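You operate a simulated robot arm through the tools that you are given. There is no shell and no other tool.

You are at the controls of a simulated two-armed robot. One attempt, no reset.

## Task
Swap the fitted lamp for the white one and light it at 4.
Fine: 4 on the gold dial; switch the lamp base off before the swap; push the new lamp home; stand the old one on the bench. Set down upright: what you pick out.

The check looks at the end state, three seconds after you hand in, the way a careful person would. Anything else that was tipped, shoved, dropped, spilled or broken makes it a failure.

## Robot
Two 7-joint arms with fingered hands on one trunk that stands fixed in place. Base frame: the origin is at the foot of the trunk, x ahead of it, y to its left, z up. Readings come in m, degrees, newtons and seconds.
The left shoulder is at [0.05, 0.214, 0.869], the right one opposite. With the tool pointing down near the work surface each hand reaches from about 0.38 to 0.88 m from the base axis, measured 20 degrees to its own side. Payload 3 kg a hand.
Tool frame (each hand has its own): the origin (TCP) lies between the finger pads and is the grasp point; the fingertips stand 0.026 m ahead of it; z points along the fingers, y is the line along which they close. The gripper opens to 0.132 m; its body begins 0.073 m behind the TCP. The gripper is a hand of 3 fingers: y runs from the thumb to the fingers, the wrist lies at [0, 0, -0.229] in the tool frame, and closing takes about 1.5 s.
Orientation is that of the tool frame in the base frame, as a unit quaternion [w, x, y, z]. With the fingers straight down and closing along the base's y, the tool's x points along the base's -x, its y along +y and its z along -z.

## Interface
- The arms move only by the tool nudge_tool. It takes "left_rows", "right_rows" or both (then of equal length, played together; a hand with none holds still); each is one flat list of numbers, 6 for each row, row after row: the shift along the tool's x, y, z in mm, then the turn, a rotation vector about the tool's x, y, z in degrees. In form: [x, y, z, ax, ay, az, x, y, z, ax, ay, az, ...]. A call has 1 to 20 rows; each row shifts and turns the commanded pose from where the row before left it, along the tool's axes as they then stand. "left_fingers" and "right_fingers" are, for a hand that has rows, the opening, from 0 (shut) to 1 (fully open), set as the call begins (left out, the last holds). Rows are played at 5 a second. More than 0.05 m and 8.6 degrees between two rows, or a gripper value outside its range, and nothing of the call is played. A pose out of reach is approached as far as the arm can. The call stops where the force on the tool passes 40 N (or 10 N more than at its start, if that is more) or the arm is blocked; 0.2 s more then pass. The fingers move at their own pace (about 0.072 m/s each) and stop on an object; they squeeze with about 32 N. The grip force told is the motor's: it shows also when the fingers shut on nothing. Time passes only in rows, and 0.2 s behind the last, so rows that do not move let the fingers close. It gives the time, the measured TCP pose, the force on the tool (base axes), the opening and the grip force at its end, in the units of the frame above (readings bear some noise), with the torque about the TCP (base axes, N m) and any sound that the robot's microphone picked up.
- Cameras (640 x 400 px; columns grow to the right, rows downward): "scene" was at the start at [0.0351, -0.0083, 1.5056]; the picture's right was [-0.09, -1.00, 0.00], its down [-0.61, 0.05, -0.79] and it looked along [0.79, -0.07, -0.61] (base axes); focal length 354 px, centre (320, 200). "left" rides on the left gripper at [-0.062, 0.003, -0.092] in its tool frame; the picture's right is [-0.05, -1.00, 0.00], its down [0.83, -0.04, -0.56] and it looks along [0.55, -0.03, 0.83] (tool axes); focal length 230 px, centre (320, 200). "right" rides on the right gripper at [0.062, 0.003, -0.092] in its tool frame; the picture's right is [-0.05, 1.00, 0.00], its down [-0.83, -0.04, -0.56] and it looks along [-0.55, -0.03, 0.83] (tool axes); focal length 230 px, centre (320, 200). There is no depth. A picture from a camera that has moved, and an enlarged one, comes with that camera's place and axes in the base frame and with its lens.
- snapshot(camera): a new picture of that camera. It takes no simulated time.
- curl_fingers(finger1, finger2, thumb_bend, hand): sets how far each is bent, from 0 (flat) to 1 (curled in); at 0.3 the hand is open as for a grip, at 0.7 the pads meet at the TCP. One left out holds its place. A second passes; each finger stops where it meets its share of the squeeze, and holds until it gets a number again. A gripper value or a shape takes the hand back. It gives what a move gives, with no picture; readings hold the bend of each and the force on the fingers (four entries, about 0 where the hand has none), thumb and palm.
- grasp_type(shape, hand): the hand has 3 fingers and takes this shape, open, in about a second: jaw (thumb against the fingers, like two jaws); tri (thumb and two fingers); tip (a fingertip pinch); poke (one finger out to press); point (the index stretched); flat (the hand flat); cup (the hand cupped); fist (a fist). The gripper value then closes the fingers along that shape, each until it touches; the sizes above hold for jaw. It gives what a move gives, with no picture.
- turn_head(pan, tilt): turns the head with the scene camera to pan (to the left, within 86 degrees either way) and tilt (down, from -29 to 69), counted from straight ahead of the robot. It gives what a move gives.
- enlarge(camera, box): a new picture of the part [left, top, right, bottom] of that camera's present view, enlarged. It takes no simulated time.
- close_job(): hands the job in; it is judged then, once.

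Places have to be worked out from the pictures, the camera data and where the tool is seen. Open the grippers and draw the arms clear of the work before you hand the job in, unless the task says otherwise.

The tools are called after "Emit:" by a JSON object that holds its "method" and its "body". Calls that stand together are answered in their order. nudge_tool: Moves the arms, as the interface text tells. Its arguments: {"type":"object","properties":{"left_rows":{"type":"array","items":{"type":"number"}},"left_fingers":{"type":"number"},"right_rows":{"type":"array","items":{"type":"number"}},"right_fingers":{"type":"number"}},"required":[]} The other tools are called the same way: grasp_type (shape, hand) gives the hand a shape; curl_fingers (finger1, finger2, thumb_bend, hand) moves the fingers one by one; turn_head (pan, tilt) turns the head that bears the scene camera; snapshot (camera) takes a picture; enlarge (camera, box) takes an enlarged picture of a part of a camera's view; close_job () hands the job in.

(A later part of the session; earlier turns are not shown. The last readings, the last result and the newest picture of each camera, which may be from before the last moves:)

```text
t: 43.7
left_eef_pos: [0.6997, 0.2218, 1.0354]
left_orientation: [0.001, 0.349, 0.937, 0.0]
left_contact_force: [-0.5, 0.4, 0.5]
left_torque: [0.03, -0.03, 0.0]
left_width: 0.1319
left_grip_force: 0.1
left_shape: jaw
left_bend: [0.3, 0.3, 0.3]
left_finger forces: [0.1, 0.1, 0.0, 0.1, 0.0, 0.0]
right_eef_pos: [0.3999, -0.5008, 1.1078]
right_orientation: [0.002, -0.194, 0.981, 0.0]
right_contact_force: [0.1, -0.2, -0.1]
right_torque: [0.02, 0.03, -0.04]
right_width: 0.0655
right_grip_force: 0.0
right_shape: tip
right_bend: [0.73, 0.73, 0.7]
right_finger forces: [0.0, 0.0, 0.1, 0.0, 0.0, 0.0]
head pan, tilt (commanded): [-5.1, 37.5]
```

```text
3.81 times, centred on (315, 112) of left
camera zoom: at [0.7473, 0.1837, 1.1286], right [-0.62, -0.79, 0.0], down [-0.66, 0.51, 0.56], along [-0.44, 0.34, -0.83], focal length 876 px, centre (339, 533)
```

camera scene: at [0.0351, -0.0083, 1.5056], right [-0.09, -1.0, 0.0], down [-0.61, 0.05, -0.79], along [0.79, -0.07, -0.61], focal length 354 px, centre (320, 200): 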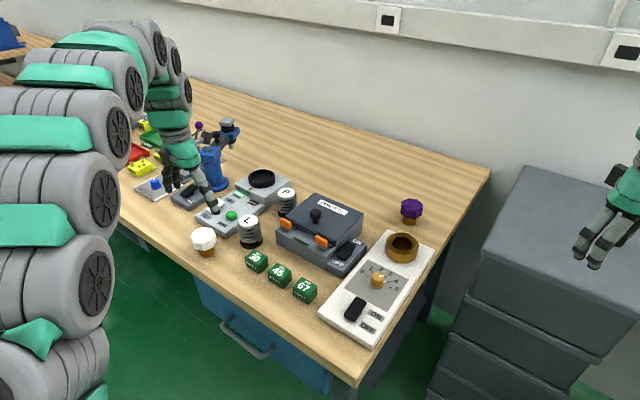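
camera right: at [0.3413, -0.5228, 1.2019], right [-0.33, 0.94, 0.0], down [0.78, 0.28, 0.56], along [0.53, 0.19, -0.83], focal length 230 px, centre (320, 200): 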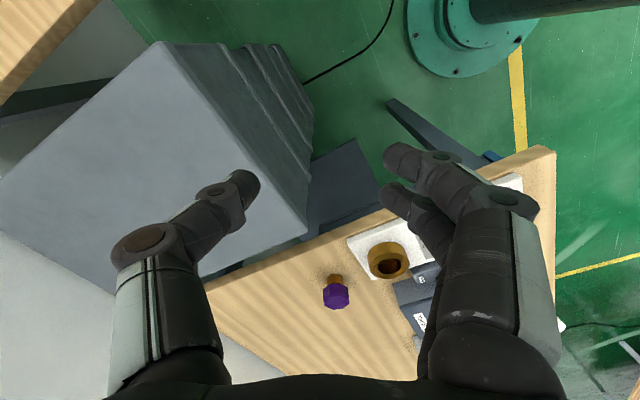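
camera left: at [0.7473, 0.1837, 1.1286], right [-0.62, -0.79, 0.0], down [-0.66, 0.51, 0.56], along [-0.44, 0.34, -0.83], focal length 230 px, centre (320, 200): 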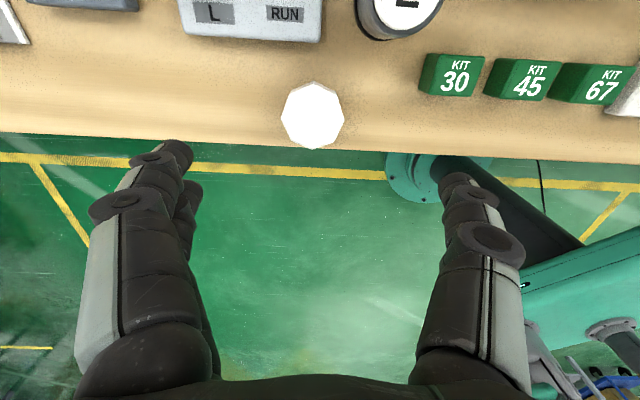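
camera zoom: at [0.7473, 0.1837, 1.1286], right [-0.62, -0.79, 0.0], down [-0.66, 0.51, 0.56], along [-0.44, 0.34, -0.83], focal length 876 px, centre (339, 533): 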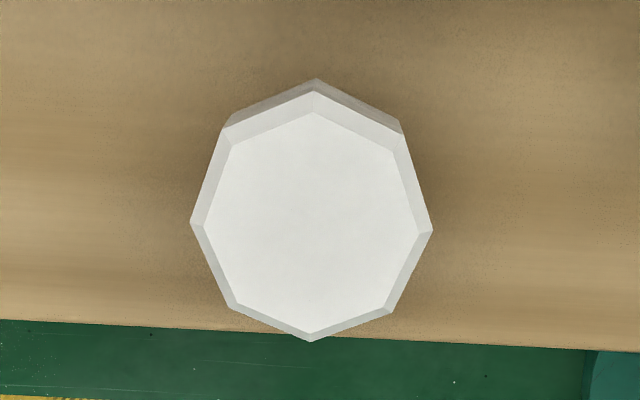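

The lamp centre is at about (0.707, 0.224) with octagon corners on my closing line, so I yaw 22.5° more to face the flats, and tilt the hand 15° about its closing axis so that the left arm can also reach the socket with this same grip.

Emit:
{"method": "nudge_tool", "body": {"left_rows": [0, 0, 0, 0, 0, 7.5, 0, 0, 0, 0, 0, 7.5, 0, 0, 0, 0, 0, 7.5, 0, 0, 0, 0, -7.5, 0, 0, 0, 0, 0, -7.5, 0], "left_fingers": 0.75}}

Emit:
{"method": "snapshot", "body": {"camera": "left"}}

Emit:
{"method": "enlarge", "body": {"camera": "scene", "box": [140, 130, 300, 280]}}

```text
t: 44.9
left_eef_pos: [0.6997, 0.2217, 1.0372]
left_orientation: [0.112, 0.521, 0.843, -0.068]
left_contact_force: [0.6, -0.1, 0.4]
left_torque: [0.01, 0.0, 0.01]
left_width: 0.0992
left_grip_force: 0.1
left_shape: jaw
left_bend: [0.63, 0.63, 0.6]
left_finger forces: [0.0, 0.1, 0.0, 0.1, 0.0, 0.0]
right_eef_pos: [0.4002, -0.5009, 1.1071]
right_orientation: [0.002, -0.195, 0.981, 0.0]
right_contact_force: [-0.6, -0.5, -0.3]
right_torque: [0.0, 0.0, -0.01]
right_width: 0.0654
right_grip_force: 0.1
right_shape: tip
right_bend: [0.73, 0.73, 0.7]
right_finger forces: [0.0, 0.0, 0.0, 0.1, 0.0, 0.1]
head pan, tilt (commanded): [-5.1, 37.5]
```

```text
taken
camera left: at [0.7175, 0.1915, 1.1422], right [-0.87, -0.49, 0.01], down [-0.46, 0.83, 0.32], along [-0.17, 0.27, -0.95], focal length 230 px, centre (320, 200)
```

left: 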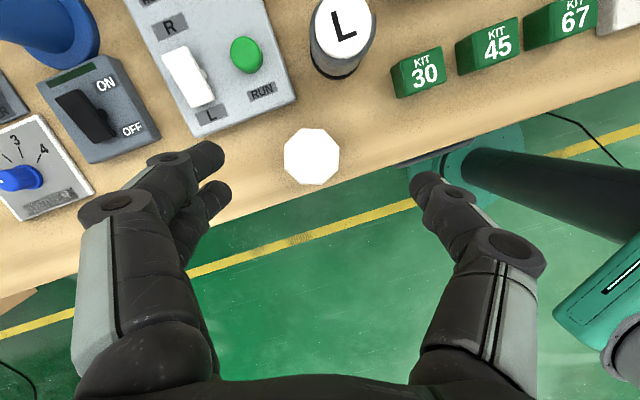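

```text
2.67 times, centred on (220, 205) of scene
camera zoom: at [0.0351, -0.0083, 1.5056], right [-0.09, -1.0, 0.0], down [-0.61, 0.05, -0.79], along [0.79, -0.07, -0.61], focal length 945 px, centre (587, 187)
```

zoom: 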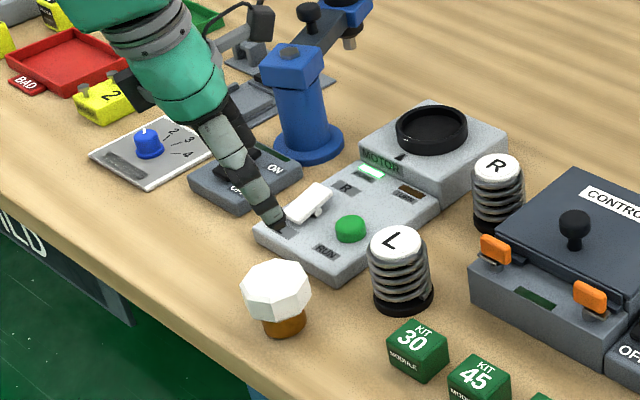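

The hand is yawed and tilted as planned. I enlarge to measure the lamp centre in the tilted tool frame.

Emit:
{"method": "enlarge", "body": {"camera": "left", "box": [260, 105, 370, 210]}}

```text
3.81 times, centred on (315, 158) of left
camera zoom: at [0.7175, 0.1915, 1.1422], right [-0.87, -0.49, 0.01], down [-0.46, 0.83, 0.32], along [-0.17, 0.27, -0.95], focal length 876 px, centre (339, 362)
```

zoom: 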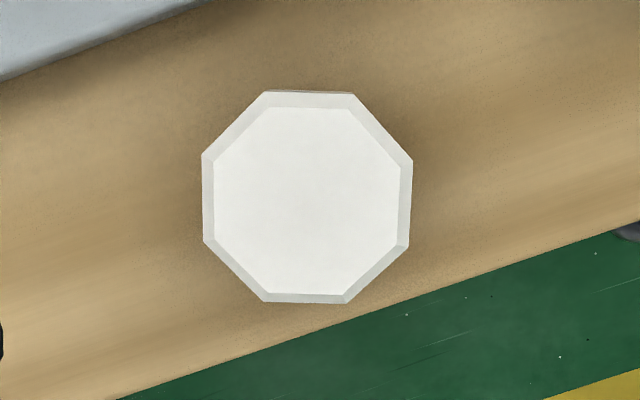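

Lamp centre at about (0.706, 0.224), flats facing the fingers. I shift over it and descend 90 mm vertically.

Emit:
{"method": "nudge_tool", "body": {"left_rows": [3.1, 7, -0.8, 0, 0, 0, 7.8, 0, 28.9, 0, 0, 0, 7.8, 0, 28.9, 0, 0, 0, 7.8, 0, 28.9, 0, 0, 0]}}

Emit:
{"method": "snapshot", "body": {"camera": "left"}}

Emit:
{"method": "enlarge", "body": {"camera": "scene", "box": [150, 160, 270, 280]}}

```text
t: 45.9
left_eef_pos: [0.7035, 0.2276, 0.9466]
left_orientation: [0.111, 0.521, 0.844, -0.07]
left_contact_force: [-0.7, 0.2, 0.0]
left_torque: [0.04, -0.02, -0.02]
left_width: 0.0993
left_grip_force: 0.0
left_shape: jaw
left_bend: [0.63, 0.63, 0.6]
left_finger forces: [0.1, 0.0, 0.0, 0.0, 0.0, 0.0]
right_eef_pos: [0.4006, -0.501, 1.107]
right_orientation: [0.001, -0.195, 0.981, 0.0]
right_contact_force: [0.8, 0.8, 0.1]
right_torque: [-0.01, 0.02, -0.01]
right_width: 0.0655
right_grip_force: 0.0
right_shape: tip
right_bend: [0.73, 0.73, 0.7]
right_finger forces: [0.1, 0.0, 0.0, 0.0, 0.0, 0.0]
head pan, tilt (commanded): [-5.1, 37.5]
```

```text
taken
camera left: at [0.7217, 0.1973, 1.0509], right [-0.87, -0.49, 0.01], down [-0.46, 0.83, 0.32], along [-0.17, 0.27, -0.95], focal length 230 px, centre (320, 200)
```

left: 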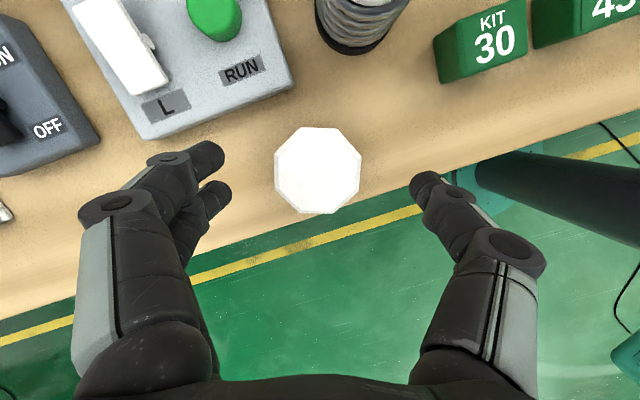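

```text
3.33 times, centred on (210, 220) of scene
camera zoom: at [0.0351, -0.0083, 1.5056], right [-0.09, -1.0, 0.0], down [-0.61, 0.05, -0.79], along [0.79, -0.07, -0.61], focal length 1181 px, centre (687, 133)
```

zoom: 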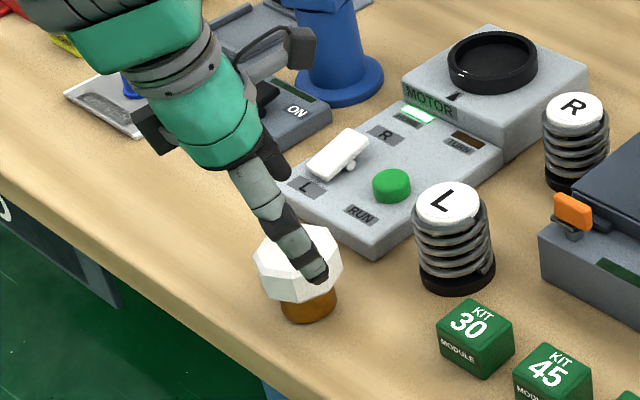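

Centred between the fingers. I descend the remaining 53 mm with a 2 mm correction.

Emit:
{"method": "nudge_tool", "body": {"left_rows": [4, 0, 17.2, 0, 0, 0, 4, 0, 17.2, 0, 0, 0, 3.9, 0, 16.2, 0, 0, 0, 0, 0, 0, 0, 0, 0]}}

Emit:
{"method": "snapshot", "body": {"camera": "left"}}

Emit:
{"method": "enlarge", "body": {"camera": "scene", "box": [150, 180, 270, 280]}}

```text
t: 46.9
left_eef_pos: [0.7045, 0.2267, 0.8941]
left_orientation: [0.111, 0.521, 0.844, -0.068]
left_contact_force: [-0.5, 0.5, -1.2]
left_torque: [-0.01, -0.05, -0.02]
left_width: 0.0993
left_grip_force: 0.0
left_shape: jaw
left_bend: [0.63, 0.63, 0.6]
left_finger forces: [0.0, 0.0, 0.0, 0.0, 0.0, 0.0]
right_eef_pos: [0.4008, -0.5002, 1.1083]
right_orientation: [0.001, -0.194, 0.981, 0.001]
right_contact_force: [0.1, -0.8, 0.4]
right_torque: [0.02, 0.0, 0.0]
right_width: 0.0658
right_grip_force: 0.0
right_shape: tip
right_bend: [0.73, 0.73, 0.7]
right_finger forces: [0.0, 0.0, 0.1, 0.0, 0.0, 0.0]
head pan, tilt (commanded): [-5.1, 37.5]
```

```text
taken
camera left: at [0.7228, 0.1962, 0.9991], right [-0.87, -0.49, 0.01], down [-0.46, 0.83, 0.32], along [-0.17, 0.27, -0.95], focal length 230 px, centre (320, 200)
```

left: 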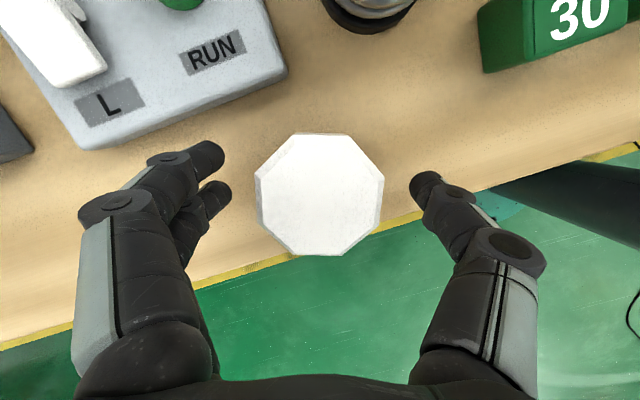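

```text
4.00 times, centred on (210, 230) of scene
camera zoom: at [0.0351, -0.0083, 1.5056], right [-0.09, -1.0, 0.0], down [-0.61, 0.05, -0.79], along [0.79, -0.07, -0.61], focal length 1418 px, centre (760, 80)
```

zoom: 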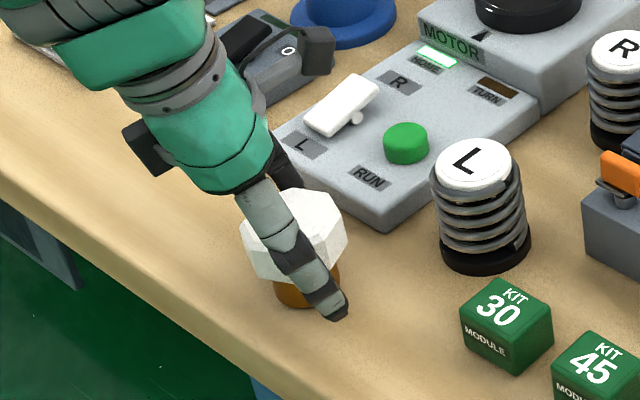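

The bulb sits well between thumb and fingers. I close the left hand.

Emit:
{"method": "nudge_tool", "body": {"left_rows": [0, 0, 0, 0, 0, 0, 0, 0, 0, 0, 0, 0, 0, 0, 0, 0, 0, 0, 0, 0, 0, 0, 0, 0, 0, 0, 0, 0, 0, 0, 0, 0, 0, 0, 0, 0], "left_fingers": 0}}

Emit:
{"method": "snapshot", "body": {"camera": "left"}}

Emit:
{"method": "enlarge", "body": {"camera": "scene", "box": [150, 180, 270, 280]}}

```text
t: 48.3
left_eef_pos: [0.7048, 0.2272, 0.8934]
left_orientation: [0.111, 0.521, 0.844, -0.068]
left_contact_force: [-0.6, -1.1, -0.3]
left_torque: [-0.01, -0.04, -0.01]
left_width: 0.0523
left_grip_force: 31.8
left_shape: jaw
left_bend: [0.74, 0.74, 0.7]
left_finger forces: [14.9, 12.7, 0.0, 0.0, 29.4, 0.0]
right_eef_pos: [0.4006, -0.5006, 1.1075]
right_orientation: [0.003, -0.195, 0.981, 0.001]
right_contact_force: [0.3, -0.3, 0.4]
right_torque: [0.02, -0.02, -0.01]
right_width: 0.0656
right_grip_force: 0.1
right_shape: tip
right_bend: [0.73, 0.73, 0.7]
right_finger forces: [0.0, 0.0, 0.0, 0.1, 0.0, 0.1]
head pan, tilt (commanded): [-5.1, 37.5]
```

```text
taken
camera left: at [0.7227, 0.1963, 0.9992], right [-0.87, -0.49, 0.01], down [-0.46, 0.83, 0.32], along [-0.17, 0.27, -0.95], focal length 230 px, centre (320, 200)
```

left: 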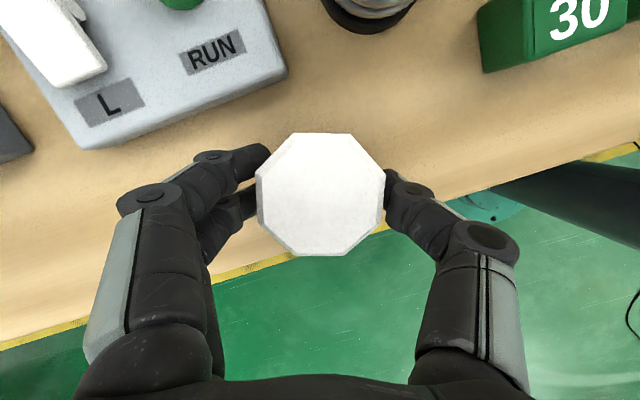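

```text
4.00 times, centred on (210, 230) of scene
camera zoom: at [0.0351, -0.0083, 1.5056], right [-0.09, -1.0, 0.0], down [-0.61, 0.05, -0.79], along [0.79, -0.07, -0.61], focal length 1418 px, centre (760, 80)
```

zoom: 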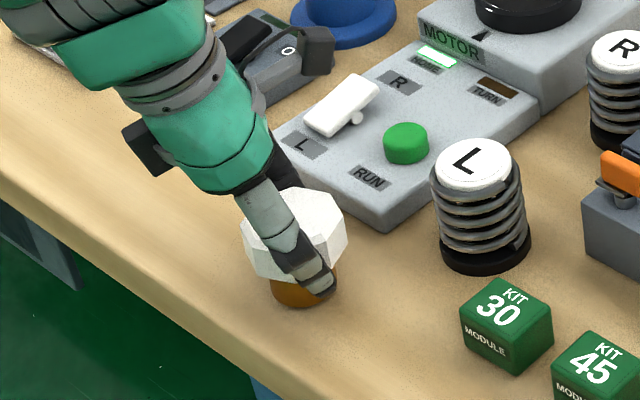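

Good grip on the white lamp. I lift it straight up, and meanwhile take an enlarged look at the empty socket to fix its centre.

Emit:
{"method": "nudge_tool", "body": {"left_rows": [-1.3, 0, -4.8, 0, 0, 0, -5.2, 0, -19.3, 0, 0, 0, -10.4, 0, -38.6, 0, 0, 0, -10.4, 0, -38.6, 0, 0, 0]}}

Emit:
{"method": "enlarge", "body": {"camera": "scene", "box": [370, 220, 440, 275]}}

Emit:
{"method": "snapshot", "body": {"camera": "left"}}

Emit:
{"method": "enlarge", "body": {"camera": "scene", "box": [150, 120, 290, 260]}}

```text
t: 49.3
left_eef_pos: [0.7036, 0.227, 0.9987]
left_orientation: [0.111, 0.52, 0.844, -0.069]
left_contact_force: [0.1, 0.4, -1.2]
left_torque: [-0.01, -0.01, 0.02]
left_width: 0.0517
left_grip_force: 31.7
left_shape: jaw
left_bend: [0.74, 0.74, 0.7]
left_finger forces: [15.3, 12.9, 0.1, 0.1, 29.3, 0.1]
right_eef_pos: [0.4002, -0.5016, 1.1072]
right_orientation: [0.003, -0.195, 0.981, 0.001]
right_contact_force: [-0.1, 0.2, 0.7]
right_torque: [0.02, 0.0, 0.04]
right_width: 0.0658
right_grip_force: 0.1
right_shape: tip
right_bend: [0.73, 0.73, 0.7]
right_finger forces: [0.1, 0.0, 0.1, 0.1, 0.0, 0.0]
head pan, tilt (commanded): [-5.1, 37.5]
```

```text
7.27 times, centred on (405, 248) of scene
camera zoom: at [0.0351, -0.0083, 1.5056], right [-0.09, -1.0, 0.0], down [-0.61, 0.05, -0.79], along [0.79, -0.07, -0.61], focal length 2577 px, centre (-298, -146)
```

zoom: 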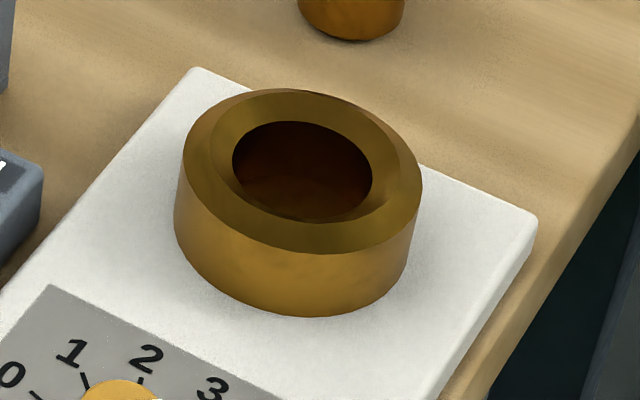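

```text
taken
camera left: at [0.7229, 0.1968, 1.1045], right [-0.87, -0.49, 0.01], down [-0.46, 0.83, 0.32], along [-0.17, 0.27, -0.95], focal length 230 px, centre (320, 200)
```

left: 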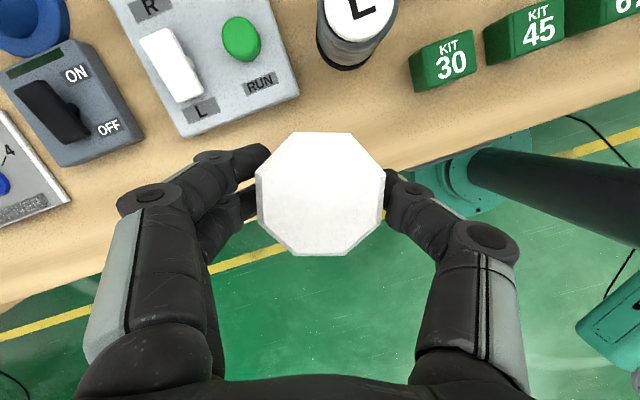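

```text
2.86 times, centred on (220, 190) of scene
camera zoom: at [0.0351, -0.0083, 1.5056], right [-0.09, -1.0, 0.0], down [-0.61, 0.05, -0.79], along [0.79, -0.07, -0.61], focal length 1012 px, centre (606, 229)
```

zoom: 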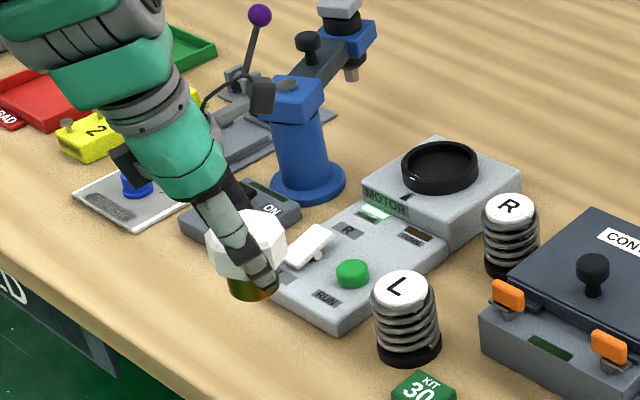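

The lamp is lifted. From the scene view I place the socket centre at about (0.6425, -0.2665), rim top z ≈ 0.888, hole 47 mm. I zoom on the held lamp to get its offset from the tool point.

Emit:
{"method": "enlarge", "body": {"camera": "left", "box": [230, 110, 410, 270]}}

Emit:
{"method": "enlarge", "body": {"camera": "scene", "box": [185, 175, 255, 230]}}

```text
2.50 times, centred on (320, 190) of left
camera zoom: at [0.7229, 0.1968, 1.1045], right [-0.87, -0.49, 0.01], down [-0.46, 0.83, 0.32], along [-0.17, 0.27, -0.95], focal length 575 px, centre (320, 225)
```

zoom: 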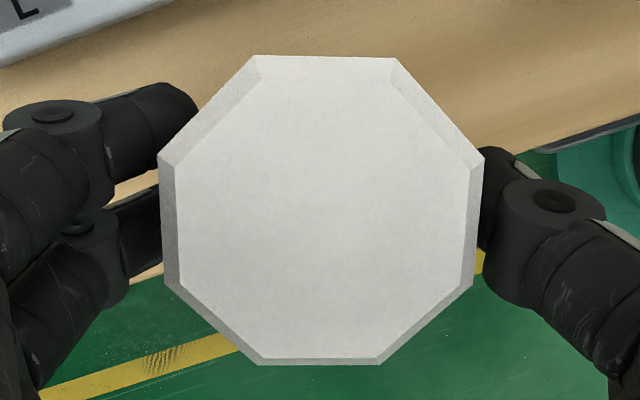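

```text
7.27 times, centred on (220, 202) of scene
camera zoom: at [0.0351, -0.0083, 1.5056], right [-0.09, -1.0, 0.0], down [-0.61, 0.05, -0.79], along [0.79, -0.07, -0.61], focal length 2577 px, centre (1047, 182)
```

zoom: 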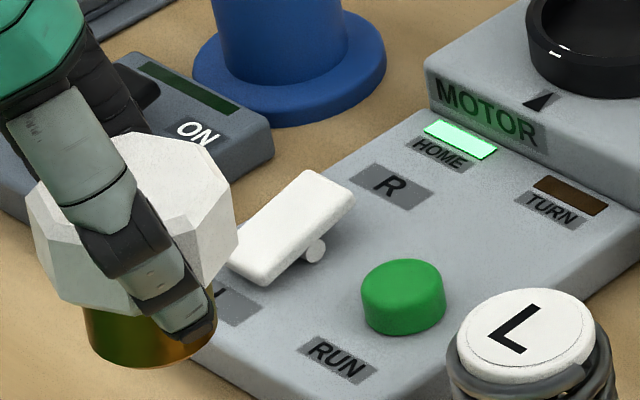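

The lamp axis is about (+1, -2.6) mm from the TCP, so the TCP target over the socket is (0.6413, -0.2639). I raise to z 1.02 and carry the lamp half-way across, clear above the springs and control box.

Emit:
{"method": "nudge_tool", "body": {"left_rows": [-5.7, 0, -21.2, 0, 0, 0, -33.1, -23, 8.85, 0, 0, 0, -33.1, -23, 8.85, 0, 0, 0, -33.1, -23, 8.85, 0, 0, 0, -33.1, -23, 8.85, 0, 0, 0, -33.1, -23, 8.85, 0, 0, 0, -33.1, -23, 8.85, 0, 0, 0]}}

Emit:
{"method": "snapshot", "body": {"camera": "scene"}}

Emit:
{"method": "snapshot", "body": {"camera": "left"}}

```text
t: 50.9
left_eef_pos: [0.672, -0.0199, 1.0233]
left_orientation: [0.111, 0.52, 0.844, -0.068]
left_contact_force: [-0.8, 0.1, -1.2]
left_torque: [0.0, 0.02, 0.0]
left_width: 0.0518
left_grip_force: 32.2
left_shape: jaw
left_bend: [0.74, 0.74, 0.7]
left_finger forces: [15.3, 12.8, 0.0, 0.0, 29.3, 0.0]
right_eef_pos: [0.4005, -0.5, 1.1086]
right_orientation: [0.002, -0.195, 0.981, 0.0]
right_contact_force: [-0.2, -0.1, -0.2]
right_torque: [0.03, 0.01, 0.01]
right_width: 0.0656
right_grip_force: 0.0
right_shape: tip
right_bend: [0.73, 0.73, 0.7]
right_finger forces: [0.0, 0.1, 0.0, 0.0, 0.1, 0.1]
head pan, tilt (commanded): [-5.1, 37.5]
```

```text
taken
camera scene: at [0.0351, -0.0083, 1.5056], right [-0.09, -1.0, 0.0], down [-0.61, 0.05, -0.79], along [0.79, -0.07, -0.61], focal length 354 px, centre (320, 200)
```

scene: 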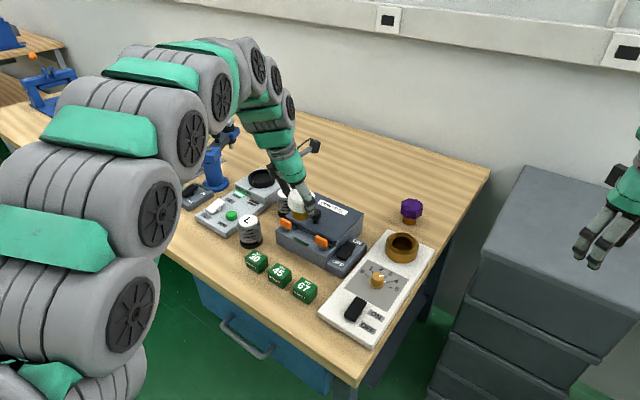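

```text
taken
camera left: at [0.6913, -0.0508, 1.1274], right [-0.87, -0.49, 0.01], down [-0.46, 0.83, 0.32], along [-0.17, 0.27, -0.95], focal length 230 px, centre (320, 200)
```

left: 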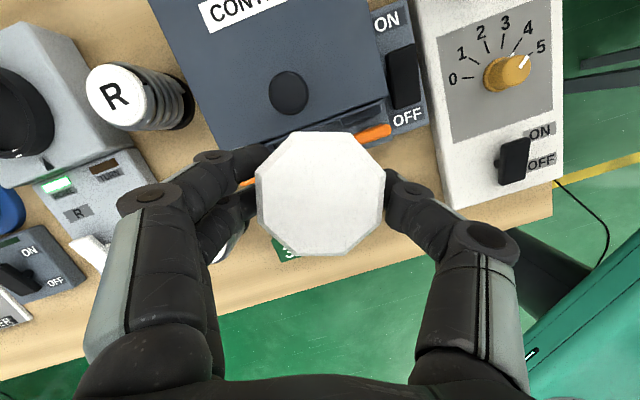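

Everything is clear beneath. I carry the lamp the rest of the way to above the socket.

Emit:
{"method": "nudge_tool", "body": {"left_rows": [-33.1, -23, 8.85, 0, 0, 0, -33.1, -23, 8.85, 0, 0, 0, -33.1, -23, 8.85, 0, 0, 0, -33.1, -23, 8.85, 0, 0, 0, -33.1, -23, 8.85, 0, 0, 0, -33.1, -23, 8.85, 0, 0, 0, 0, 0, 0, 0, 0, 0]}}

Emit:
{"method": "snapshot", "body": {"camera": "left"}}

Emit:
{"method": "snapshot", "body": {"camera": "scene"}}

```text
t: 52.5
left_eef_pos: [0.6423, -0.2653, 1.0229]
left_orientation: [0.112, 0.52, 0.844, -0.069]
left_contact_force: [0.4, -0.6, 0.0]
left_torque: [-0.03, 0.01, 0.0]
left_width: 0.0514
left_grip_force: 32.1
left_shape: jaw
left_bend: [0.74, 0.74, 0.7]
left_finger forces: [15.6, 12.8, 0.0, 0.0, 29.1, 0.0]
right_eef_pos: [0.401, -0.5008, 1.1077]
right_orientation: [0.001, -0.195, 0.981, 0.0]
right_contact_force: [0.5, -0.1, 0.1]
right_torque: [-0.02, 0.0, 0.02]
right_width: 0.0659
right_grip_force: 0.1
right_shape: tip
right_bend: [0.73, 0.73, 0.7]
right_finger forces: [0.0, 0.1, 0.0, 0.0, 0.0, 0.0]
head pan, tilt (commanded): [-5.1, 37.5]
```

```text
taken
camera left: at [0.6609, -0.2953, 1.1283], right [-0.87, -0.49, 0.01], down [-0.46, 0.83, 0.32], along [-0.17, 0.27, -0.95], focal length 230 px, centre (320, 200)
```

left: 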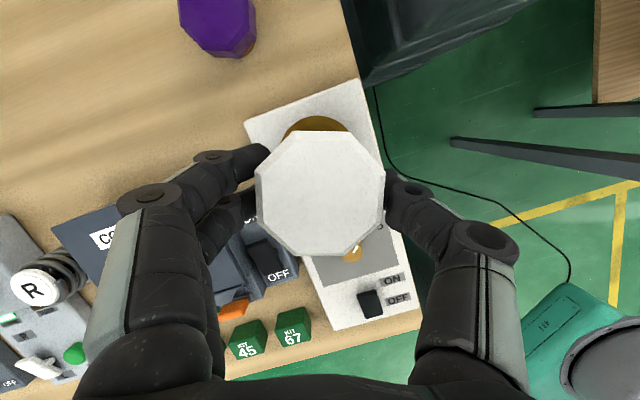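

```text
taken
camera scene: at [0.0351, -0.0083, 1.5056], right [-0.09, -1.0, 0.0], down [-0.61, 0.05, -0.79], along [0.79, -0.07, -0.61], focal length 354 px, centre (320, 200)
```

scene: 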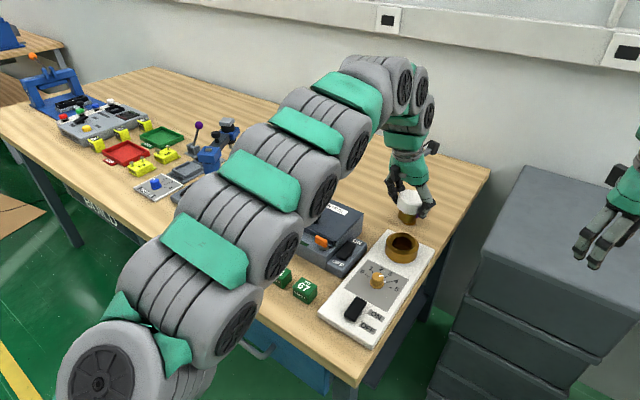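

Lamp axis is within about 1 mm of the socket centre. I lower 78 mm to just above the rim and check.

Emit:
{"method": "nudge_tool", "body": {"left_rows": [6.75, 0, 25.1, 0, 0, 0, 6.75, 0, 25.1, 0, 0, 0, 6.75, 0, 25.1, 0, 0, 0, 0, 0, 0, 0, 0, 0]}}

Emit:
{"method": "snapshot", "body": {"camera": "left"}}

Emit:
{"method": "enlarge", "body": {"camera": "scene", "box": [360, 180, 450, 270]}}

```text
t: 53.5
left_eef_pos: [0.6433, -0.2633, 0.9455]
left_orientation: [0.111, 0.521, 0.844, -0.068]
left_contact_force: [-0.1, 0.1, -0.9]
left_torque: [0.01, 0.0, -0.01]
left_width: 0.0513
left_grip_force: 32.2
left_shape: jaw
left_bend: [0.74, 0.74, 0.7]
left_finger forces: [15.9, 12.9, 0.0, 0.0, 29.1, 0.0]
right_eef_pos: [0.4007, -0.5007, 1.108]
right_orientation: [0.002, -0.195, 0.981, 0.0]
right_contact_force: [0.1, 0.1, -0.5]
right_torque: [0.02, 0.01, -0.01]
right_width: 0.0653
right_grip_force: 0.1
right_shape: tip
right_bend: [0.73, 0.73, 0.7]
right_finger forces: [0.0, 0.1, 0.1, 0.0, 0.0, 0.0]
head pan, tilt (commanded): [-5.1, 37.5]
```

```text
taken
camera left: at [0.6608, -0.2944, 1.0499], right [-0.87, -0.49, 0.01], down [-0.46, 0.83, 0.32], along [-0.17, 0.27, -0.95], focal length 230 px, centre (320, 200)
```

left: 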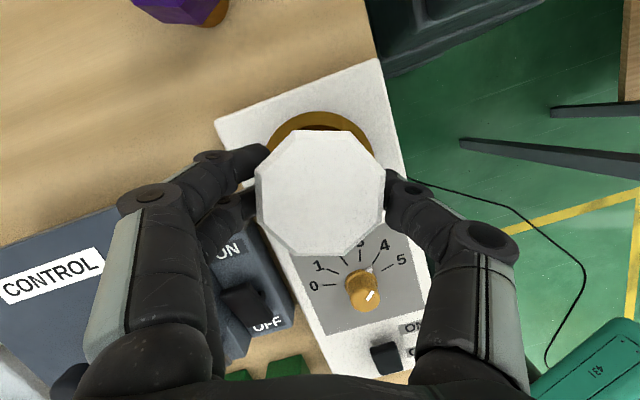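

```text
4.44 times, centred on (405, 225) of scene
camera zoom: at [0.0351, -0.0083, 1.5056], right [-0.09, -1.0, 0.0], down [-0.61, 0.05, -0.79], along [0.79, -0.07, -0.61], focal length 1575 px, centre (-58, 89)
```

zoom: 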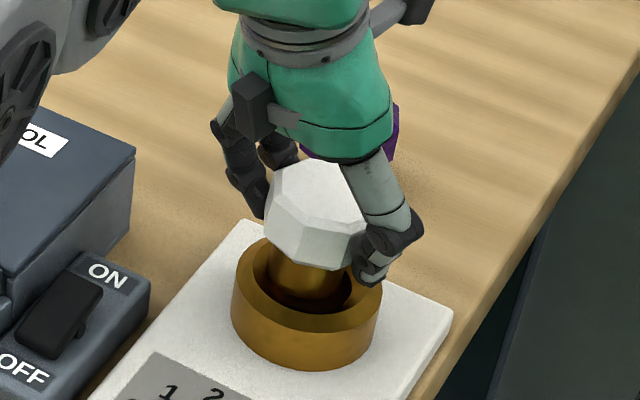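

The base enters concentric with the ring. I lower slowly in 4 mm steps.

Emit:
{"method": "nudge_tool", "body": {"left_rows": [1.04, 0, 3.86, 0, 0, 0, 1.04, 0, 3.86, 0, 0, 0, 1.04, 0, 3.86, 0, 0, 0, 1.04, 0, 3.86, 0, 0, 0, 1.04, 0, 3.86, 0, 0, 0]}}

Emit:
{"method": "enlarge", "body": {"camera": "scene", "box": [360, 180, 450, 270]}}

```text
t: 54.7
left_eef_pos: [0.6418, -0.2652, 0.9241]
left_orientation: [0.111, 0.521, 0.844, -0.069]
left_contact_force: [-0.6, -5.0, 3.5]
left_torque: [-0.26, 0.05, -0.03]
left_width: 0.0512
left_grip_force: 32.0
left_shape: jaw
left_bend: [0.74, 0.74, 0.7]
left_finger forces: [17.2, 14.8, 0.1, 0.0, 32.7, 0.0]
right_eef_pos: [0.3992, -0.5003, 1.1073]
right_orientation: [0.002, -0.195, 0.981, 0.0]
right_contact_force: [0.2, -0.7, -0.3]
right_torque: [0.02, 0.02, -0.01]
right_width: 0.0657
right_grip_force: 0.1
right_shape: tip
right_bend: [0.73, 0.73, 0.7]
right_finger forces: [0.1, 0.1, 0.0, 0.1, 0.0, 0.0]
head pan, tilt (commanded): [-5.1, 37.5]
```

```text
4.44 times, centred on (405, 225) of scene
camera zoom: at [0.035, -0.0084, 1.5056], right [-0.09, -1.0, 0.0], down [-0.61, 0.05, -0.79], along [0.79, -0.07, -0.61], focal length 1575 px, centre (-58, 89)
```

zoom: 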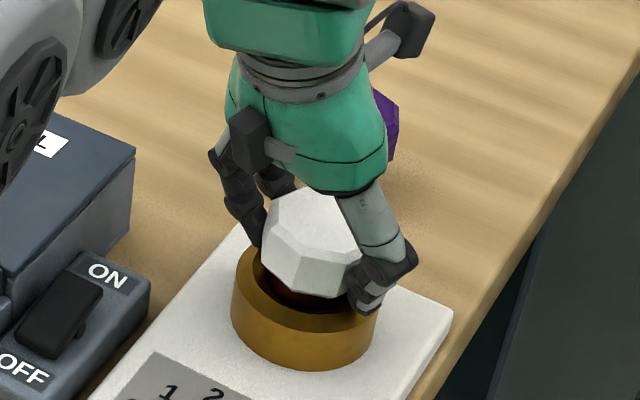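

A light side contact (-5 N in y) and 3.5 N up. I ease 0.7 mm toward -y and continue down in 2 mm steps.

Emit:
{"method": "nudge_tool", "body": {"left_rows": [-0.6, -0.3, 0.15, 0, 0, 0, 0.52, 0, 1.93, 0, 0, 0, 0.52, 0, 1.93, 0, 0, 0, 0.4, 0, 1.45, 0, 0, 0]}}

Emit:
{"method": "enlarge", "body": {"camera": "scene", "box": [360, 180, 450, 270]}}

Emit:
{"method": "snapshot", "body": {"camera": "left"}}

```text
t: 55.7
left_eef_pos: [0.6431, -0.2659, 0.9204]
left_orientation: [0.112, 0.52, 0.844, -0.068]
left_contact_force: [-1.9, -0.9, 10.8]
left_torque: [0.14, -0.23, 0.09]
left_width: 0.0513
left_grip_force: 31.4
left_shape: jaw
left_bend: [0.74, 0.74, 0.7]
left_finger forces: [17.6, 26.5, 0.1, 0.1, 33.8, 0.0]
right_eef_pos: [0.4017, -0.5006, 1.1078]
right_orientation: [0.002, -0.195, 0.981, 0.001]
right_contact_force: [-0.6, 1.0, 0.4]
right_torque: [0.03, -0.03, 0.01]
right_width: 0.0656
right_grip_force: 0.0
right_shape: tip
right_bend: [0.73, 0.73, 0.7]
right_finger forces: [0.0, 0.1, 0.0, 0.1, 0.1, 0.0]
head pan, tilt (commanded): [-5.1, 37.5]
```

```text
4.44 times, centred on (405, 225) of scene
camera zoom: at [0.0349, -0.0083, 1.5056], right [-0.09, -1.0, 0.0], down [-0.61, 0.05, -0.79], along [0.79, -0.07, -0.61], focal length 1575 px, centre (-58, 89)
```

zoom: 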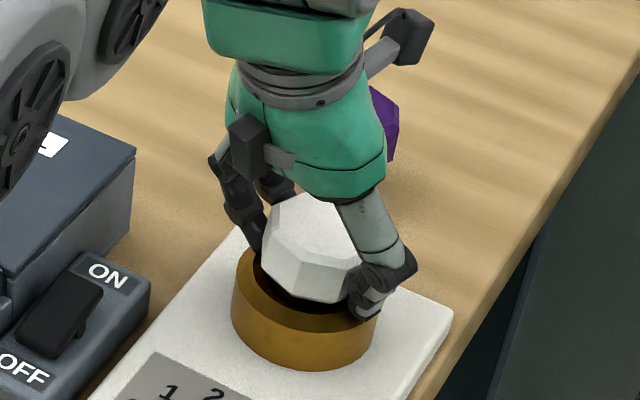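

```text
taken
camera left: at [0.6608, -0.2957, 1.0247], right [-0.87, -0.49, 0.01], down [-0.46, 0.83, 0.32], along [-0.17, 0.27, -0.95], focal length 230 px, centre (320, 200)
```

left: 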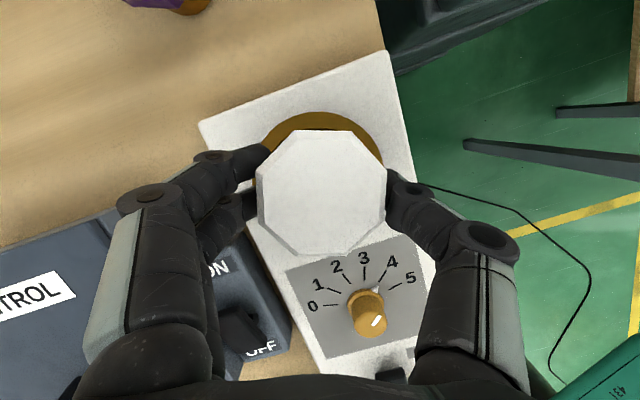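

Resistance of 11 N upward at TCP 0.920; home should be about 0.9185–0.92. I push gently a bit further.

Emit:
{"method": "nudge_tool", "body": {"left_rows": [0.26, 0, 0.96, 0, 0, 0, 0.26, 0, 0.96, 0, 0, 0, 0, 0, 0, 0, 0, 0]}}

Emit:
{"method": "enlarge", "body": {"camera": "scene", "box": [370, 205, 440, 275]}}

Emit:
{"method": "enlarge", "body": {"camera": "left", "box": [230, 90, 410, 270]}}

```text
t: 56.5
left_eef_pos: [0.6439, -0.2657, 0.919]
left_orientation: [0.113, 0.522, 0.843, -0.068]
left_contact_force: [0.6, -4.4, 29.4]
left_torque: [0.38, -0.62, 0.1]
left_width: 0.0521
left_grip_force: 32.2
left_shape: jaw
left_bend: [0.74, 0.76, 0.7]
left_finger forces: [18.5, 41.8, 0.0, 0.1, 34.2, 0.1]
right_eef_pos: [0.3992, -0.5007, 1.1076]
right_orientation: [0.002, -0.195, 0.981, 0.0]
right_contact_force: [0.0, 0.0, 1.6]
right_torque: [-0.02, 0.0, 0.02]
right_width: 0.0656
right_grip_force: 0.0
right_shape: tip
right_bend: [0.73, 0.73, 0.7]
right_finger forces: [0.0, 0.0, 0.0, 0.0, 0.0, 0.0]
head pan, tilt (commanded): [-5.1, 37.5]
```

```text
5.71 times, centred on (405, 240) of scene
camera zoom: at [0.0348, -0.0082, 1.5056], right [-0.09, -1.0, 0.0], down [-0.61, 0.05, -0.79], along [0.79, -0.07, -0.61], focal length 2025 px, centre (-166, -29)
```

zoom: 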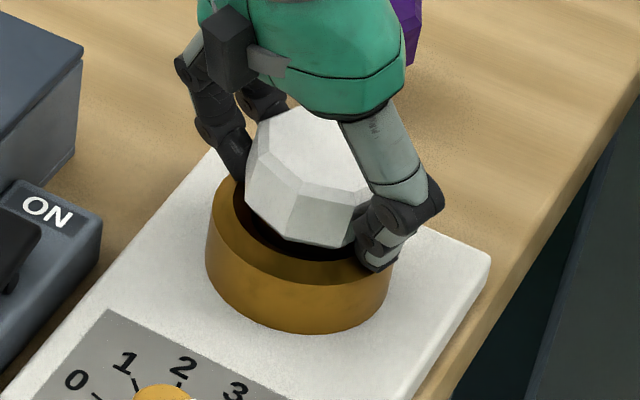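

```text
2.22 times, centred on (320, 180) of left
camera zoom: at [0.661, -0.2958, 1.0234], right [-0.87, -0.49, 0.01], down [-0.46, 0.83, 0.32], along [-0.17, 0.27, -0.95], focal length 511 px, centre (320, 244)
```

zoom: 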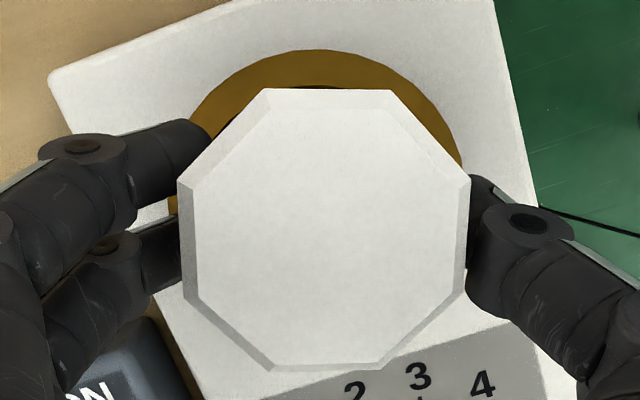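

Finger 2 now carries 42 N – it is standing on the brass rim, so the grip blocks the last millimetres. I back off 2 mm, open the hand, and will push the lamp home from above.

Emit:
{"method": "nudge_tool", "body": {"left_rows": [-0.52, 0, -1.93, 0, 0, 0, 0, 0, 0, 0, 0, 0]}}

Emit:
{"method": "nudge_tool", "body": {"left_rows": [0, 0, 0, 0, 0, 0, 0, 0, 0, 0, 0, 0, 0, 0, 0, 0, 0, 0, 0, 0, 0, 0, 0, 0], "left_fingers": 0.7}}

Emit:
{"method": "snapshot", "body": {"camera": "left"}}

Emit:
{"method": "enlarge", "body": {"camera": "scene", "box": [370, 205, 440, 275]}}

```text
t: 57.1
left_eef_pos: [0.642, -0.2646, 0.9179]
left_orientation: [0.111, 0.521, 0.843, -0.069]
left_contact_force: [5.8, -9.6, 14.4]
left_torque: [-0.05, -0.6, -0.27]
left_width: 0.052
left_grip_force: 31.2
left_shape: jaw
left_bend: [0.74, 0.75, 0.7]
left_finger forces: [19.4, 30.2, 0.1, 0.0, 31.3, 0.0]
right_eef_pos: [0.4007, -0.5013, 1.1072]
right_orientation: [0.002, -0.195, 0.981, 0.001]
right_contact_force: [-0.3, 0.0, -0.1]
right_torque: [0.03, -0.03, -0.01]
right_width: 0.0658
right_grip_force: 0.1
right_shape: tip
right_bend: [0.73, 0.73, 0.7]
right_finger forces: [0.0, 0.1, 0.0, 0.0, 0.1, 0.0]
head pan, tilt (commanded): [-5.1, 37.5]
```

```text
t: 58.1
left_eef_pos: [0.6417, -0.2636, 0.9169]
left_orientation: [0.109, 0.52, 0.844, -0.069]
left_contact_force: [0.7, -0.8, 0.4]
left_torque: [-0.02, 0.02, 0.01]
left_width: 0.092
left_grip_force: 0.1
left_shape: jaw
left_bend: [0.68, 0.68, 0.64]
left_finger forces: [0.1, 0.0, 0.0, 0.0, 0.0, 0.0]
right_eef_pos: [0.3984, -0.5008, 1.1075]
right_orientation: [0.002, -0.195, 0.981, 0.0]
right_contact_force: [0.2, -0.7, -0.6]
right_torque: [-0.03, -0.02, 0.05]
right_width: 0.0654
right_grip_force: 0.1
right_shape: tip
right_bend: [0.73, 0.73, 0.7]
right_finger forces: [0.0, 0.0, 0.2, 0.0, 0.0, 0.0]
head pan, tilt (commanded): [-5.1, 37.5]
```

```text
taken
camera left: at [0.6609, -0.2944, 1.0221], right [-0.87, -0.49, 0.01], down [-0.46, 0.82, 0.32], along [-0.17, 0.28, -0.95], focal length 230 px, centre (320, 200)
```

left: 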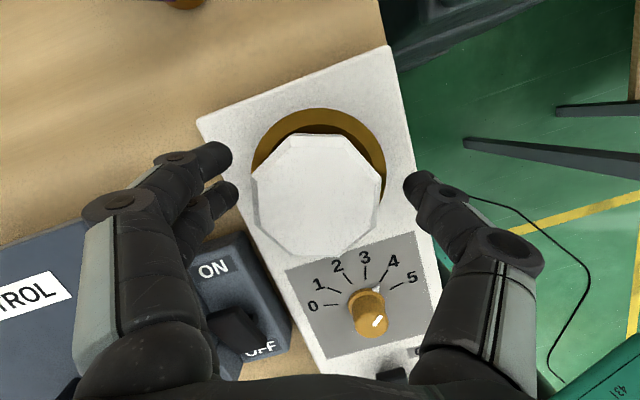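

```text
5.71 times, centred on (405, 240) of scene
camera zoom: at [0.035, -0.0083, 1.5056], right [-0.09, -1.0, 0.0], down [-0.61, 0.05, -0.79], along [0.79, -0.07, -0.61], focal length 2025 px, centre (-166, -29)
```

zoom: 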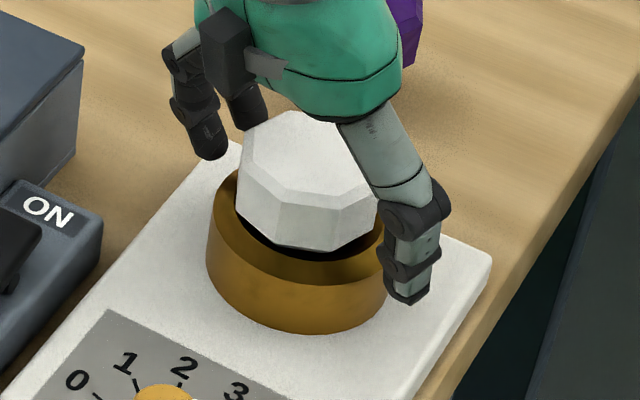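

The lamp stays in the socket but may lean slightly. I raise the hand vertically to see it.

Emit:
{"method": "nudge_tool", "body": {"left_rows": [-5.2, 0, -19.3, 0, 0, 0, -10.4, 0, -38.6, 0, 0, 0, -10.4, 0, -38.6, 0, 0, 0]}}

Emit:
{"method": "snapshot", "body": {"camera": "left"}}

Emit:
{"method": "enlarge", "body": {"camera": "scene", "box": [360, 200, 450, 280]}}

Emit:
{"method": "snapshot", "body": {"camera": "right"}}

```text
t: 58.9
left_eef_pos: [0.6429, -0.2635, 1.0186]
left_orientation: [0.111, 0.52, 0.844, -0.069]
left_contact_force: [-0.7, 0.1, 0.4]
left_torque: [-0.01, 0.0, 0.01]
left_width: 0.0921
left_grip_force: 0.0
left_shape: jaw
left_bend: [0.68, 0.68, 0.64]
left_finger forces: [0.1, 0.0, 0.0, 0.0, 0.0, 0.1]
right_eef_pos: [0.4003, -0.5011, 1.1082]
right_orientation: [0.001, -0.195, 0.981, 0.0]
right_contact_force: [-0.2, 0.7, 0.6]
right_torque: [0.02, 0.01, 0.01]
right_width: 0.0656
right_grip_force: 0.1
right_shape: tip
right_bend: [0.73, 0.73, 0.7]
right_finger forces: [0.0, 0.0, 0.0, 0.0, 0.0, 0.0]
head pan, tilt (commanded): [-5.1, 37.5]
```

```text
taken
camera left: at [0.6607, -0.2946, 1.1237], right [-0.87, -0.49, 0.01], down [-0.46, 0.83, 0.32], along [-0.17, 0.27, -0.95], focal length 230 px, centre (320, 200)
```

left: 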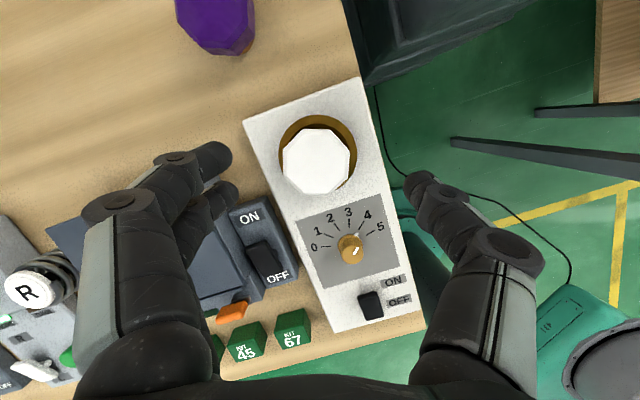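

```text
5.00 times, centred on (405, 240) of scene
camera zoom: at [0.0351, -0.0083, 1.5056], right [-0.09, -1.0, 0.0], down [-0.61, 0.05, -0.79], along [0.79, -0.07, -0.61], focal length 1772 px, centre (-105, 0)
```

zoom: 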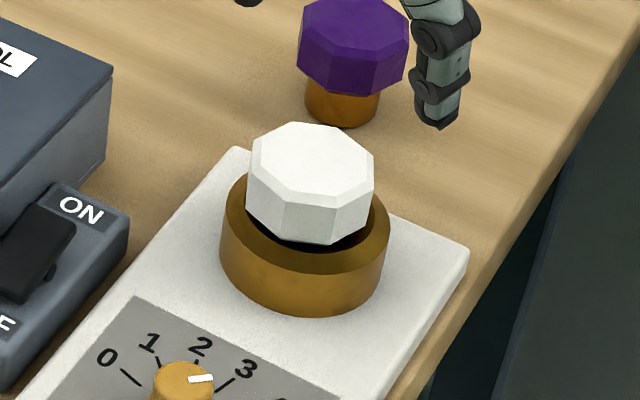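

```text
taken
camera right: at [0.3415, -0.5221, 1.2017], right [-0.33, 0.94, 0.0], down [0.78, 0.28, 0.56], along [0.53, 0.19, -0.83], focal length 230 px, centre (320, 200)
```

right: 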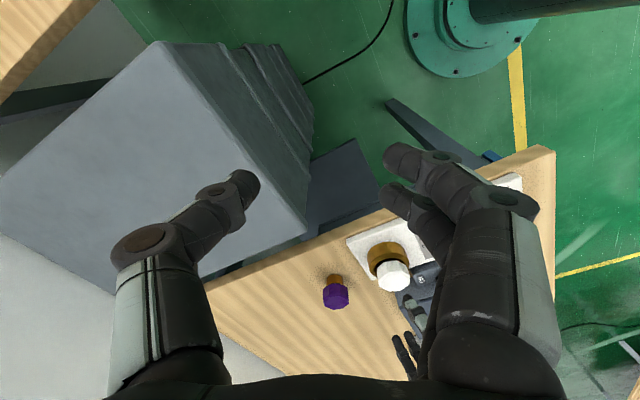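

The white lamp sits in the ring at nearly the same height as the purple one did, offset slightly to the left. I zoom in closer to judge tilt and seating.

Emit:
{"method": "enlarge", "body": {"camera": "scene", "box": [380, 215, 430, 265]}}

Emit:
{"method": "enlarge", "body": {"camera": "left", "box": [260, 100, 380, 210]}}

Emit:
{"method": "enlarge", "body": {"camera": "right", "box": [350, 220, 430, 310]}}

```text
8.00 times, centred on (405, 240) of scene
camera zoom: at [0.0351, -0.0083, 1.5056], right [-0.09, -1.0, 0.0], down [-0.61, 0.05, -0.79], along [0.79, -0.07, -0.61], focal length 2835 px, centre (-360, -120)
```

zoom: 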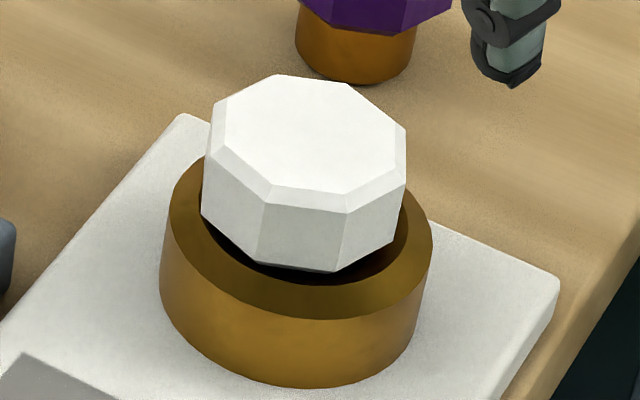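

```text
3.64 times, centred on (320, 155) of left
camera zoom: at [0.6607, -0.2946, 1.1237], right [-0.87, -0.49, 0.01], down [-0.46, 0.83, 0.32], along [-0.17, 0.27, -0.95], focal length 837 px, centre (320, 364)
```

zoom: 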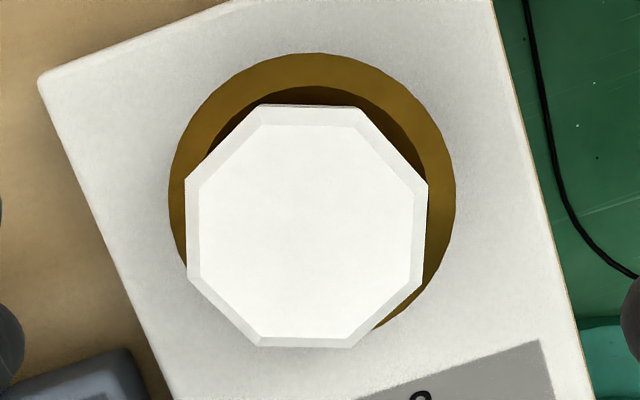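

```text
4.44 times, centred on (390, 265) of right
camera zoom: at [0.3415, -0.5221, 1.2017], right [-0.33, 0.94, 0.0], down [0.78, 0.28, 0.56], along [0.53, 0.19, -0.83], focal length 1022 px, centre (9, -89)
```

zoom: 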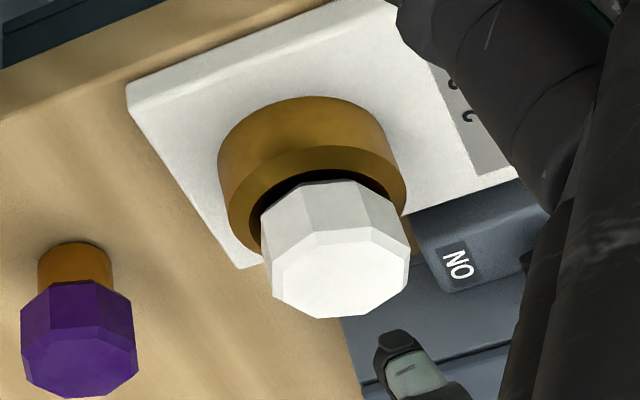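

The lamp seems nearly home but leans about 3° toward +y, so it needs a push from above. I withdraw the left hand the way it came, so the right hand can press on the lamp's top.

Emit:
{"method": "nudge_tool", "body": {"left_rows": [-7.8, 0, -28.9, 0, 0, 0, 33.1, 23, -8.85, 0, 0, 0, 33.1, 23, -8.85, 0, 0, 0, 33.1, 23, -8.85, 0, 0, 0, 33.1, 23, -8.85, 0, 0, 0, 33.1, 23, -8.85, 0, 0, 0, 33.1, 23, -8.85, 0, 0, 0, 33.1, 23, -8.85, 0, 0, 0, 33.1, 23, -8.85, 0, 0, 0, 33.1, 23, -8.85, 0, 0, 0, 33.1, 23, -8.85, 0, 0, 0, 33.1, 23, -8.85, 0, 0, 0, 33.1, 23, -8.85, 0, 0, 0]}}

Emit:
{"method": "snapshot", "body": {"camera": "scene"}}

```text
t: 61.7
left_eef_pos: [0.7054, 0.2264, 1.0475]
left_orientation: [0.111, 0.522, 0.843, -0.069]
left_contact_force: [0.4, 0.5, 0.2]
left_torque: [-0.04, -0.01, -0.01]
left_width: 0.0924
left_grip_force: 0.0
left_shape: jaw
left_bend: [0.68, 0.68, 0.64]
left_finger forces: [0.1, 0.1, 0.0, 0.0, 0.0, 0.0]
right_eef_pos: [0.3993, -0.5004, 1.1069]
right_orientation: [0.002, -0.195, 0.981, 0.001]
right_contact_force: [0.0, 0.5, 0.3]
right_torque: [0.04, -0.03, -0.01]
right_width: 0.0658
right_grip_force: 0.1
right_shape: tip
right_bend: [0.73, 0.73, 0.7]
right_finger forces: [0.1, 0.0, 0.0, 0.0, 0.0, 0.1]
head pan, tilt (commanded): [-5.1, 37.5]
```

```text
taken
camera scene: at [0.0351, -0.0083, 1.5056], right [-0.09, -1.0, 0.0], down [-0.61, 0.05, -0.79], along [0.79, -0.07, -0.61], focal length 354 px, centre (320, 200)
```

scene: 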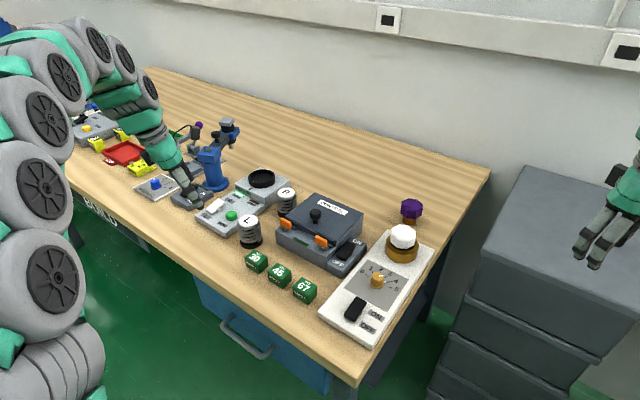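

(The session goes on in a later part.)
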